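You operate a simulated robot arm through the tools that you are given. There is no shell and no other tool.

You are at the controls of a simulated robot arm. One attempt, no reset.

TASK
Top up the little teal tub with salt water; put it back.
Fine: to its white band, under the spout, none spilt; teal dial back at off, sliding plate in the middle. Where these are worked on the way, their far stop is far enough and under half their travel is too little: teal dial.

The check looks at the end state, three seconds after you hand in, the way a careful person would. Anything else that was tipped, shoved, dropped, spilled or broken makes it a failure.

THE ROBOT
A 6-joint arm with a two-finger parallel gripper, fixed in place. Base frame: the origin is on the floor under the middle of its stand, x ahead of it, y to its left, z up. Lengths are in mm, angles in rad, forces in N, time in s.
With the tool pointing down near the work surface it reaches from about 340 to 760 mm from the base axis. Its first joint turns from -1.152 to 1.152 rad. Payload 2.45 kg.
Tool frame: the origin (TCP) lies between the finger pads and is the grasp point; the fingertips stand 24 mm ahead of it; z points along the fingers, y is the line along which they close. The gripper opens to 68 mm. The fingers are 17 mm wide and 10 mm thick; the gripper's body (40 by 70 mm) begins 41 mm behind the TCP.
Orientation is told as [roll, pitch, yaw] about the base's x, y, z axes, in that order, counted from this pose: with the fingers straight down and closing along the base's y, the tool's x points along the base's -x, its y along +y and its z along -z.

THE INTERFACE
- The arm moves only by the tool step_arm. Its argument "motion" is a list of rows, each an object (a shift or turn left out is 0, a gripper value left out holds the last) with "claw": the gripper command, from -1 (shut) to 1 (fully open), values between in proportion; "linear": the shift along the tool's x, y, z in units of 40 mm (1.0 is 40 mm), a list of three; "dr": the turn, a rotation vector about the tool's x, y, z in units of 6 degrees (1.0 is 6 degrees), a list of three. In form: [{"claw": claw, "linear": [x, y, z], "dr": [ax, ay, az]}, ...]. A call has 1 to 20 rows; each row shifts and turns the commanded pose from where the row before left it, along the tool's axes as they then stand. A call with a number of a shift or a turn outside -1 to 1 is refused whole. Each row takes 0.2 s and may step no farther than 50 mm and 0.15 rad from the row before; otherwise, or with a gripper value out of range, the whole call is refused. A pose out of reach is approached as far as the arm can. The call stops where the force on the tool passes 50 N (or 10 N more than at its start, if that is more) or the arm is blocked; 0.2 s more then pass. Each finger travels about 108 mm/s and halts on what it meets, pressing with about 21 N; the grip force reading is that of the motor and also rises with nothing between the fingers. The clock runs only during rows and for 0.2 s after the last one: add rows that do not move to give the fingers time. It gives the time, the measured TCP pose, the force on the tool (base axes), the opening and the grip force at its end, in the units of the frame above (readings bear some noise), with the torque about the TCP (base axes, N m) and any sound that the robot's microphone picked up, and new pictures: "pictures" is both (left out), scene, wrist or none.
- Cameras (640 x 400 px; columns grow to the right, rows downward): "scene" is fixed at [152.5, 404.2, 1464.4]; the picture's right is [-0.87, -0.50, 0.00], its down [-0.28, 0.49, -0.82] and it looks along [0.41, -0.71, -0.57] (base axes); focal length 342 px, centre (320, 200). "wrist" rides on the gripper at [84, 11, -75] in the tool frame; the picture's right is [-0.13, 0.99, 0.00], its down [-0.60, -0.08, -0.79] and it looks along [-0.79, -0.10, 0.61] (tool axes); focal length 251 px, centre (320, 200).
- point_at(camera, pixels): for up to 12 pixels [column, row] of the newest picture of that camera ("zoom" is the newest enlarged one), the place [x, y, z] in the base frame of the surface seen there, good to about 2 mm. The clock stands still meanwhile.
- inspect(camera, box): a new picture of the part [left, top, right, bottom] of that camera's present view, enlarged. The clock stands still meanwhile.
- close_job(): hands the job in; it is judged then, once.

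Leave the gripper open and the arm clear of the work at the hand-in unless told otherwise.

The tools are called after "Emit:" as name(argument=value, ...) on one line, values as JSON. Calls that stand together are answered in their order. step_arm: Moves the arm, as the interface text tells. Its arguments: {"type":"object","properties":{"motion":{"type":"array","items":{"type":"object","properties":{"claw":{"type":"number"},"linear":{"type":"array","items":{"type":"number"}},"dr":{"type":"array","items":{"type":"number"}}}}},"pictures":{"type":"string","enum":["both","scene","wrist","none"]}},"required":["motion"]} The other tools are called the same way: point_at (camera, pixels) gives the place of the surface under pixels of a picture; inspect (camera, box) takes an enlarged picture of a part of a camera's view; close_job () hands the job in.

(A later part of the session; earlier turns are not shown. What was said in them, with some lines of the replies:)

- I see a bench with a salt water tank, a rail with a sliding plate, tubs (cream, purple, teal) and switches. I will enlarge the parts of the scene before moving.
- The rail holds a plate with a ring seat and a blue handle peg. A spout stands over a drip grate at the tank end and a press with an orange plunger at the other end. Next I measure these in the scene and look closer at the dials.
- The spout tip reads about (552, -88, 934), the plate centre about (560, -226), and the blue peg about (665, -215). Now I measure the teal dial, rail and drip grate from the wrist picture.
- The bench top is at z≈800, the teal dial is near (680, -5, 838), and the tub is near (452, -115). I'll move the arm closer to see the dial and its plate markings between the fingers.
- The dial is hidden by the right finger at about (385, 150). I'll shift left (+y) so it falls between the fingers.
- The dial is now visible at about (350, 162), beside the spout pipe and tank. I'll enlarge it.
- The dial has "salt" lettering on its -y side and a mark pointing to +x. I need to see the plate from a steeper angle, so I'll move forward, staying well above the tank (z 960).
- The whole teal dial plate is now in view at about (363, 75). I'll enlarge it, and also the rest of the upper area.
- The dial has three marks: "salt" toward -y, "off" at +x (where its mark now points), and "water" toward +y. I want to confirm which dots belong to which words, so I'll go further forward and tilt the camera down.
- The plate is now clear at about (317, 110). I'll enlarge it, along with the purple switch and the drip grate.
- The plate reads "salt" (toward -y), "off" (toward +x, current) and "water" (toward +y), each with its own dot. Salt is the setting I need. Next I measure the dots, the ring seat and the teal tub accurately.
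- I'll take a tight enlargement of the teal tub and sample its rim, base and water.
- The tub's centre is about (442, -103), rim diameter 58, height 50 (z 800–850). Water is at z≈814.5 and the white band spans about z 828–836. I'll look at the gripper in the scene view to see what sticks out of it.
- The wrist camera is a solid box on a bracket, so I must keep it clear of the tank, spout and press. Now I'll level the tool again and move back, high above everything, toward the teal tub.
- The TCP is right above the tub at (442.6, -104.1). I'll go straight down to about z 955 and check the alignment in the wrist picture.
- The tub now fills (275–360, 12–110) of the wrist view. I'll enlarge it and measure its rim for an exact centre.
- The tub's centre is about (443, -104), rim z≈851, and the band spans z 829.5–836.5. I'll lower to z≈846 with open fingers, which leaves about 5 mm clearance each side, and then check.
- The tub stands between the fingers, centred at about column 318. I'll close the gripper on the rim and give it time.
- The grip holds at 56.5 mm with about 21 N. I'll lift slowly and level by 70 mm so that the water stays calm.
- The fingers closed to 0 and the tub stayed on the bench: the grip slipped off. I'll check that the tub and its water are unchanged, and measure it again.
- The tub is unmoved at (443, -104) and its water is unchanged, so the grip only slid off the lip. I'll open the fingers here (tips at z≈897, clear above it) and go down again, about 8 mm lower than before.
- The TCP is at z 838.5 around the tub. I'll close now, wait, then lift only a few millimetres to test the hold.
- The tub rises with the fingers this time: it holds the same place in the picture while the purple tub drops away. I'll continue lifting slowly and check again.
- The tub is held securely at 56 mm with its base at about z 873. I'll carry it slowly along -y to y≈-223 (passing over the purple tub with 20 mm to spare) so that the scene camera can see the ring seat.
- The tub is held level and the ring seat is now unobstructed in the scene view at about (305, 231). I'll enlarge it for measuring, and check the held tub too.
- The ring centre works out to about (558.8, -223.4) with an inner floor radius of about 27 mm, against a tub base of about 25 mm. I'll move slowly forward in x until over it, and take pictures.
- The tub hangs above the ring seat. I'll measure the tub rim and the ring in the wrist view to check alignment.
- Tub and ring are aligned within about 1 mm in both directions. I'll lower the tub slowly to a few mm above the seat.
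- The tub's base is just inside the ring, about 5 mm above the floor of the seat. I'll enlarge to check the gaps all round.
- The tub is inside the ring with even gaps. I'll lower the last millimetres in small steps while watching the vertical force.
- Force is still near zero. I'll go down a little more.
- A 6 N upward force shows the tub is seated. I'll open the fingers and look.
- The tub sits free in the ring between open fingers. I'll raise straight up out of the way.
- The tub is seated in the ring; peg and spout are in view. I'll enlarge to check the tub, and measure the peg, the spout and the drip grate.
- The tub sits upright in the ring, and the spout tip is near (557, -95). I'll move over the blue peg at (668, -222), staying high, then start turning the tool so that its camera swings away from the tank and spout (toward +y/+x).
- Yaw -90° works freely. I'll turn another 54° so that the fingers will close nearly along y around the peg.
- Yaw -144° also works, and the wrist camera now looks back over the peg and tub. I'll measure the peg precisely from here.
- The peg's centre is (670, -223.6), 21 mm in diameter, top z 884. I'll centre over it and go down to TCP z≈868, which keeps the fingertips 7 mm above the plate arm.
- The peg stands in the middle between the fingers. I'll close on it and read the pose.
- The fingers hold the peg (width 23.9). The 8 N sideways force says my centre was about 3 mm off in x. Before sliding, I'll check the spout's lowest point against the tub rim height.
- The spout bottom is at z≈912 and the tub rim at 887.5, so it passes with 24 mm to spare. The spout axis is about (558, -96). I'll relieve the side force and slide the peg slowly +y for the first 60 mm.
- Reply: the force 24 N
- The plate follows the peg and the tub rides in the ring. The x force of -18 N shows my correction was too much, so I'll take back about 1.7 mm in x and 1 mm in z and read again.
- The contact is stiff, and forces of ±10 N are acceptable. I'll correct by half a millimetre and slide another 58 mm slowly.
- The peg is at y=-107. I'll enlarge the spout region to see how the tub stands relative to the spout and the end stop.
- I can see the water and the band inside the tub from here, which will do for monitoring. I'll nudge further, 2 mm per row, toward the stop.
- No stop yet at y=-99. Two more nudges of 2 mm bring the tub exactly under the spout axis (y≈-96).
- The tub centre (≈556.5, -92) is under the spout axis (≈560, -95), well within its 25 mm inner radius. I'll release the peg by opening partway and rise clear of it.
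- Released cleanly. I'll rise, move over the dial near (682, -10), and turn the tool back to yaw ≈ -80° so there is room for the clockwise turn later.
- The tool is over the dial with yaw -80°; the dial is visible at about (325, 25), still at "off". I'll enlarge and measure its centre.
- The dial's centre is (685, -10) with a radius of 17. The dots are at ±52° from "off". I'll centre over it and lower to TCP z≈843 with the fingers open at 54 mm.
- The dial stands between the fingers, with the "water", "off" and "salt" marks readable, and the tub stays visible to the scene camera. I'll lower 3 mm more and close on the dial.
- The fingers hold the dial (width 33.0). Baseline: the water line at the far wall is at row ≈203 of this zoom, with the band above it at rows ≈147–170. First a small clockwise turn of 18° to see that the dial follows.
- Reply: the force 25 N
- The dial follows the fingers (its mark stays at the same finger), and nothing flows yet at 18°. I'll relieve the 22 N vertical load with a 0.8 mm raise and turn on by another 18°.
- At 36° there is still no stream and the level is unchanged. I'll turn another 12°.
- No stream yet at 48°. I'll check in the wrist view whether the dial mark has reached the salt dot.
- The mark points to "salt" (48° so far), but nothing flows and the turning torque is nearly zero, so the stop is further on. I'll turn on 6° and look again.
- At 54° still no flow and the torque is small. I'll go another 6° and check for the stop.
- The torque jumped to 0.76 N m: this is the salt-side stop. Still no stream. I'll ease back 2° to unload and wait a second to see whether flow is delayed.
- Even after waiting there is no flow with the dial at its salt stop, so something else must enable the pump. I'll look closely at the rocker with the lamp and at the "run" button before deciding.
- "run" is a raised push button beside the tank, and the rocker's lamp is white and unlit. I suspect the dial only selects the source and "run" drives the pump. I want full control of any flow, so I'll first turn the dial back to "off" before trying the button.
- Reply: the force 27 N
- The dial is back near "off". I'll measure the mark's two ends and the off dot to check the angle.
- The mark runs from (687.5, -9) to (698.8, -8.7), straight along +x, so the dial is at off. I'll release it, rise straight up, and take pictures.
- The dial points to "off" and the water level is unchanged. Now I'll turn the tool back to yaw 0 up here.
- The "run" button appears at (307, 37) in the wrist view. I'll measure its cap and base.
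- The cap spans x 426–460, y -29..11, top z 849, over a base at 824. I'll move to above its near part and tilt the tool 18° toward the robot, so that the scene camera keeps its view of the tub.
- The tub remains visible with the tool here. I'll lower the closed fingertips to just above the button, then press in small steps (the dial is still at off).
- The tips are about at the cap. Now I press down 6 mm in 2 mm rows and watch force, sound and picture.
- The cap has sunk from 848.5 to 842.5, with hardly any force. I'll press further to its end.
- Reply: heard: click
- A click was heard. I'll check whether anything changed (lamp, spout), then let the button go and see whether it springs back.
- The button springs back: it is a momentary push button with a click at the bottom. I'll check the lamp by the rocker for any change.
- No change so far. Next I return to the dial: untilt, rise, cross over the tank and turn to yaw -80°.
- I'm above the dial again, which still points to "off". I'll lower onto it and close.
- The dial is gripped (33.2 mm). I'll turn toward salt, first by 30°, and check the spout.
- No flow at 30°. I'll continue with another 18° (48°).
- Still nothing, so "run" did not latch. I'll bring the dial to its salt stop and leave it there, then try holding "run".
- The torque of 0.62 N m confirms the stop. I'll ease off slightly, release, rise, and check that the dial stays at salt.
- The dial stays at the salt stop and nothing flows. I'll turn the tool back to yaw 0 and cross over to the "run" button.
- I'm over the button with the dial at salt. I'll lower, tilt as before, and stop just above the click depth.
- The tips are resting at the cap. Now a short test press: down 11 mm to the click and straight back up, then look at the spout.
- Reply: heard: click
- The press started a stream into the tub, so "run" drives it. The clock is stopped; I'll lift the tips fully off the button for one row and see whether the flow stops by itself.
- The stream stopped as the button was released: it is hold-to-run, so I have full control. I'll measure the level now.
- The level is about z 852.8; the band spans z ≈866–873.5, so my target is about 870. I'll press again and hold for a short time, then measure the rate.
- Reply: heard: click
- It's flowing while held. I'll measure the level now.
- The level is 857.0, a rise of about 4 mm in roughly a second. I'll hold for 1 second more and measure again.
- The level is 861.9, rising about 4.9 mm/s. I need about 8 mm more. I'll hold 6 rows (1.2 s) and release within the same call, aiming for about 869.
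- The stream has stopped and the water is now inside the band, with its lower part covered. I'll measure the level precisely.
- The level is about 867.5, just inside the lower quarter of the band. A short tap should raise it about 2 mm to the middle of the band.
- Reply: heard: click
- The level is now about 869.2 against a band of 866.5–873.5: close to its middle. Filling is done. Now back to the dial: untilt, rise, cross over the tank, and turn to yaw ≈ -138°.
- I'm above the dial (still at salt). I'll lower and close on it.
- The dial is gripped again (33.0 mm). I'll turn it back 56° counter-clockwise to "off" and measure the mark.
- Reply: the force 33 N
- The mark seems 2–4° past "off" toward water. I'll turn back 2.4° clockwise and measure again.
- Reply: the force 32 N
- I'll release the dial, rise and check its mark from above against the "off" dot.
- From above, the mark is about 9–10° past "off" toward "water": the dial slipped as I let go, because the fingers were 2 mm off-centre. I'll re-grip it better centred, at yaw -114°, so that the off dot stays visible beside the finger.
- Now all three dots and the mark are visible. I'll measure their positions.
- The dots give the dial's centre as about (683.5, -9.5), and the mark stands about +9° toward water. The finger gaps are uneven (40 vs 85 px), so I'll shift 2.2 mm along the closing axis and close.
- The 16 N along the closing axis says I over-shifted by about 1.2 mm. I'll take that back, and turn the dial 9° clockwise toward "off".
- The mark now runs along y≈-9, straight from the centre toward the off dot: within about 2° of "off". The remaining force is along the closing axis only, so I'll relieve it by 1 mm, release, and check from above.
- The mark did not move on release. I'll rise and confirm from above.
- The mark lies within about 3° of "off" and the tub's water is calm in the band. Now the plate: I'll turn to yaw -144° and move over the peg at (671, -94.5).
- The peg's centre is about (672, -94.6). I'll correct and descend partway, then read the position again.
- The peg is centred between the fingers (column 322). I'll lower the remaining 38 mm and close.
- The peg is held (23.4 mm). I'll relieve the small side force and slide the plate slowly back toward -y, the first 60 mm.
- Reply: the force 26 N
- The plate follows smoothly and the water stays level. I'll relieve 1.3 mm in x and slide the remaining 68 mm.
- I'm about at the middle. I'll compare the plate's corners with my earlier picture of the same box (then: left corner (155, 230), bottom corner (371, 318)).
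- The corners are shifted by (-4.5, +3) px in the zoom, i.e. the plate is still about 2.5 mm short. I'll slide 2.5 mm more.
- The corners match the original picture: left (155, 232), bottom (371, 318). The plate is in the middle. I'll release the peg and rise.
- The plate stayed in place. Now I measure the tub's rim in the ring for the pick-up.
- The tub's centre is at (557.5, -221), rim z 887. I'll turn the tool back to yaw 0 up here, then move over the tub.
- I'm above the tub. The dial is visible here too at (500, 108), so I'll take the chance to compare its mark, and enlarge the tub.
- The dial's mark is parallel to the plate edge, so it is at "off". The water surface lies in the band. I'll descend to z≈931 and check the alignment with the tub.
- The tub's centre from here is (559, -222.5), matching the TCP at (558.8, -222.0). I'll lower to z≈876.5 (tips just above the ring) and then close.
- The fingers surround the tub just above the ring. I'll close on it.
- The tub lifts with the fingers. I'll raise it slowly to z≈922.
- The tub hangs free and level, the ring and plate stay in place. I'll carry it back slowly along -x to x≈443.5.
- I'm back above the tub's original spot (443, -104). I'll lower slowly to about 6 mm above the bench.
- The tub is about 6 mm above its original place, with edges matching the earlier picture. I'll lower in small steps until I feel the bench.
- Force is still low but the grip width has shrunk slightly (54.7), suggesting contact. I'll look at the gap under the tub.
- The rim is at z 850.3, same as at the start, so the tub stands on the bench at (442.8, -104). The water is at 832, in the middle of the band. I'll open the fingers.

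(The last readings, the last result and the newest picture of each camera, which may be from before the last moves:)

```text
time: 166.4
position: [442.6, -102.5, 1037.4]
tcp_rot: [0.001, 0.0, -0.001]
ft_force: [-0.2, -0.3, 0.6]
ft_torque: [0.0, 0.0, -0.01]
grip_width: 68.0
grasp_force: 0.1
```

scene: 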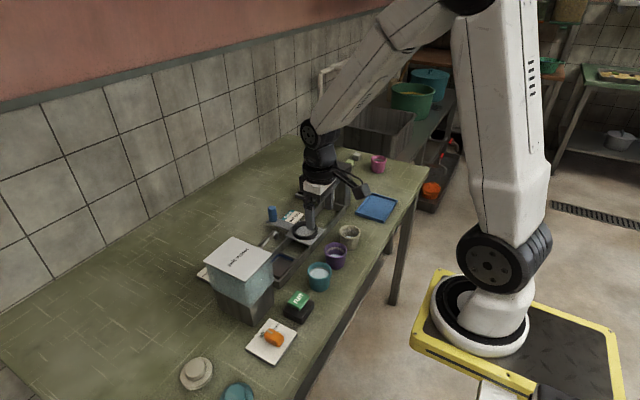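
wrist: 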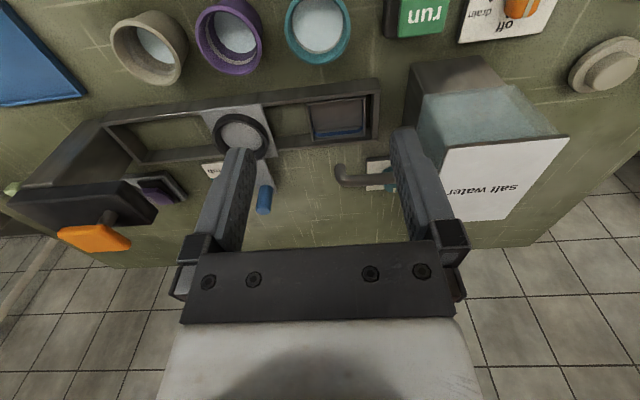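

Released and clear. I'll move the arm back to near its start pose, out of the way, and make the final checks.

Emit:
step_arm(motion=[{"claw": 1, "linear": [0.4, -0.6, -0.9]}, {"linear": [0.4, -0.6, -0.9]}, {"linear": [0.3, -0.6, -0.9]}, {"linear": [0.3, -0.5, -0.9]}, {"linear": [0, 0, 0]}], pictures="both")

Emit:
inspect(camera="scene", box=[299, 255, 339, 297])

Emit:
inspect(camera="scene", box=[275, 208, 335, 256])

Emit:
inspect(camera="scene", box=[180, 180, 420, 400])

Emit:
inspect(camera="wrist", box=[380, 90, 480, 160])

```text
time: 167.6
position: [386.0, -197.4, 1182.5]
tcp_rot: [0.0, 0.0, -0.001]
ft_force: [0.9, -0.5, -0.1]
ft_torque: [0.03, 0.01, 0.05]
grip_width: 67.8
grasp_force: 0.1
```

scene: 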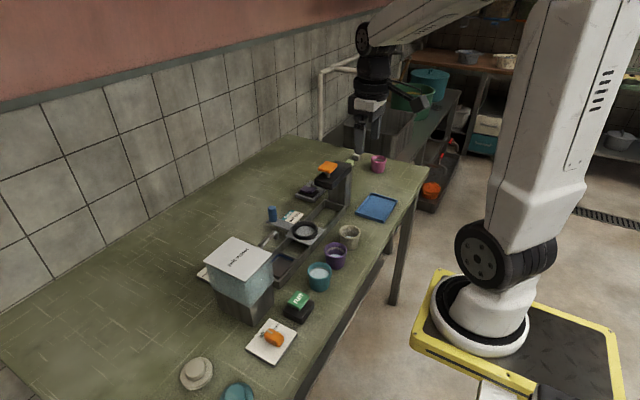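
wrist: 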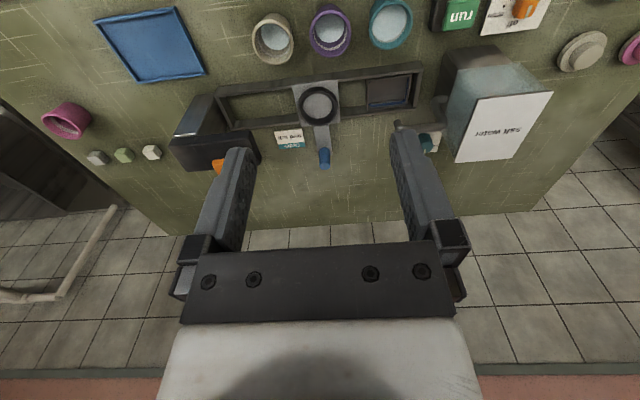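

```text
9.52 times, centred on (319, 276) of scene
```

zoom: 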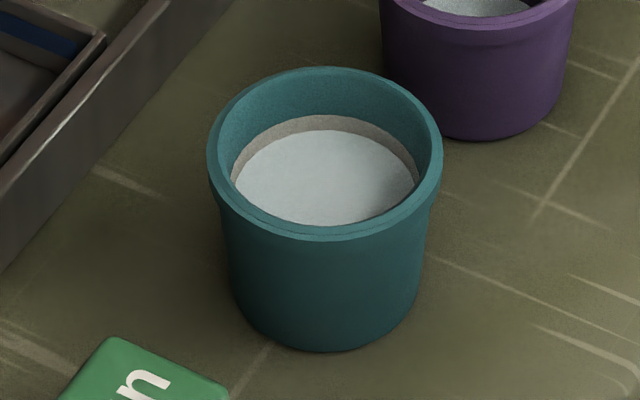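

```text
8.33 times, centred on (305, 232) of scene
```

zoom: 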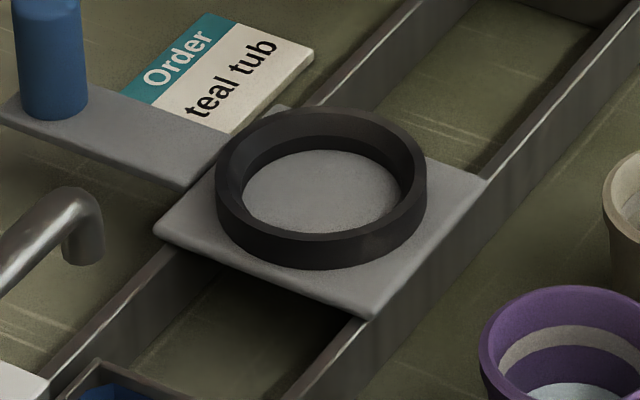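

```text
1.82 times, centred on (300, 290) of scene
```

zoom: 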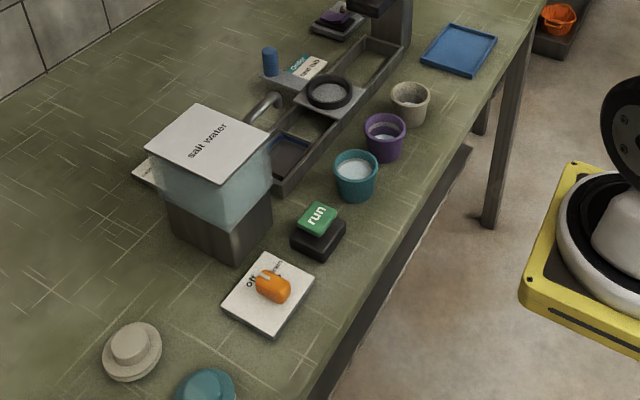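

```text
5.71 times, centred on (430, 125) of wrist
```

zoom: 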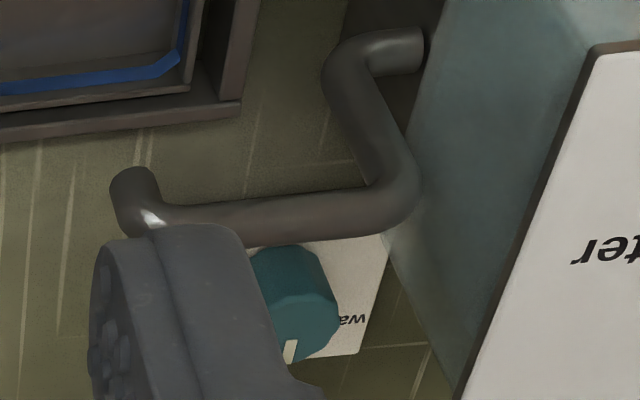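

Final check:
- **Tub:** it stands exactly where it started (same pixels as in the first picture), with water midway in its white band and none spilt.
- **Plate:** it is back in the middle, with its corners at (154, 232) and (371, 318) as at the start.
- **Dial:** it points to "off".
- **Button:** "run" has sprung back up.
- **Arm:** it is clear of the work with the gripper open.

I'm handing in.

Emit:
close_job()

```text
The job is handed in.
```

I topped up the teal tub with salt water to about the middle of its white band, put it back in its place and handed the job in. I saw nothing spilt, tipped or moved. I don't have the result of the check.

- **Filling:** the tub was filled under the spout on the sliding plate. Turning the teal dial to "salt" did nothing on its own. The water only ran while the "run" button was held down, so I pressed that too. It sprang back up afterwards.
- **Level:** the water measured about 832 mm high, with the band running from 829.5 to 836.5 mm.
- **Teal dial:** it is back at "off", within about 3° by my measurement. When I first let go it slipped about 9° toward "water", so I gripped it again and corrected it.
- **Sliding plate:** it is back in the middle, with its corners matching the picture from the start.
- **First grip:** my first try at lifting the tub slipped off its rim. The tub did not move and no water was lost.
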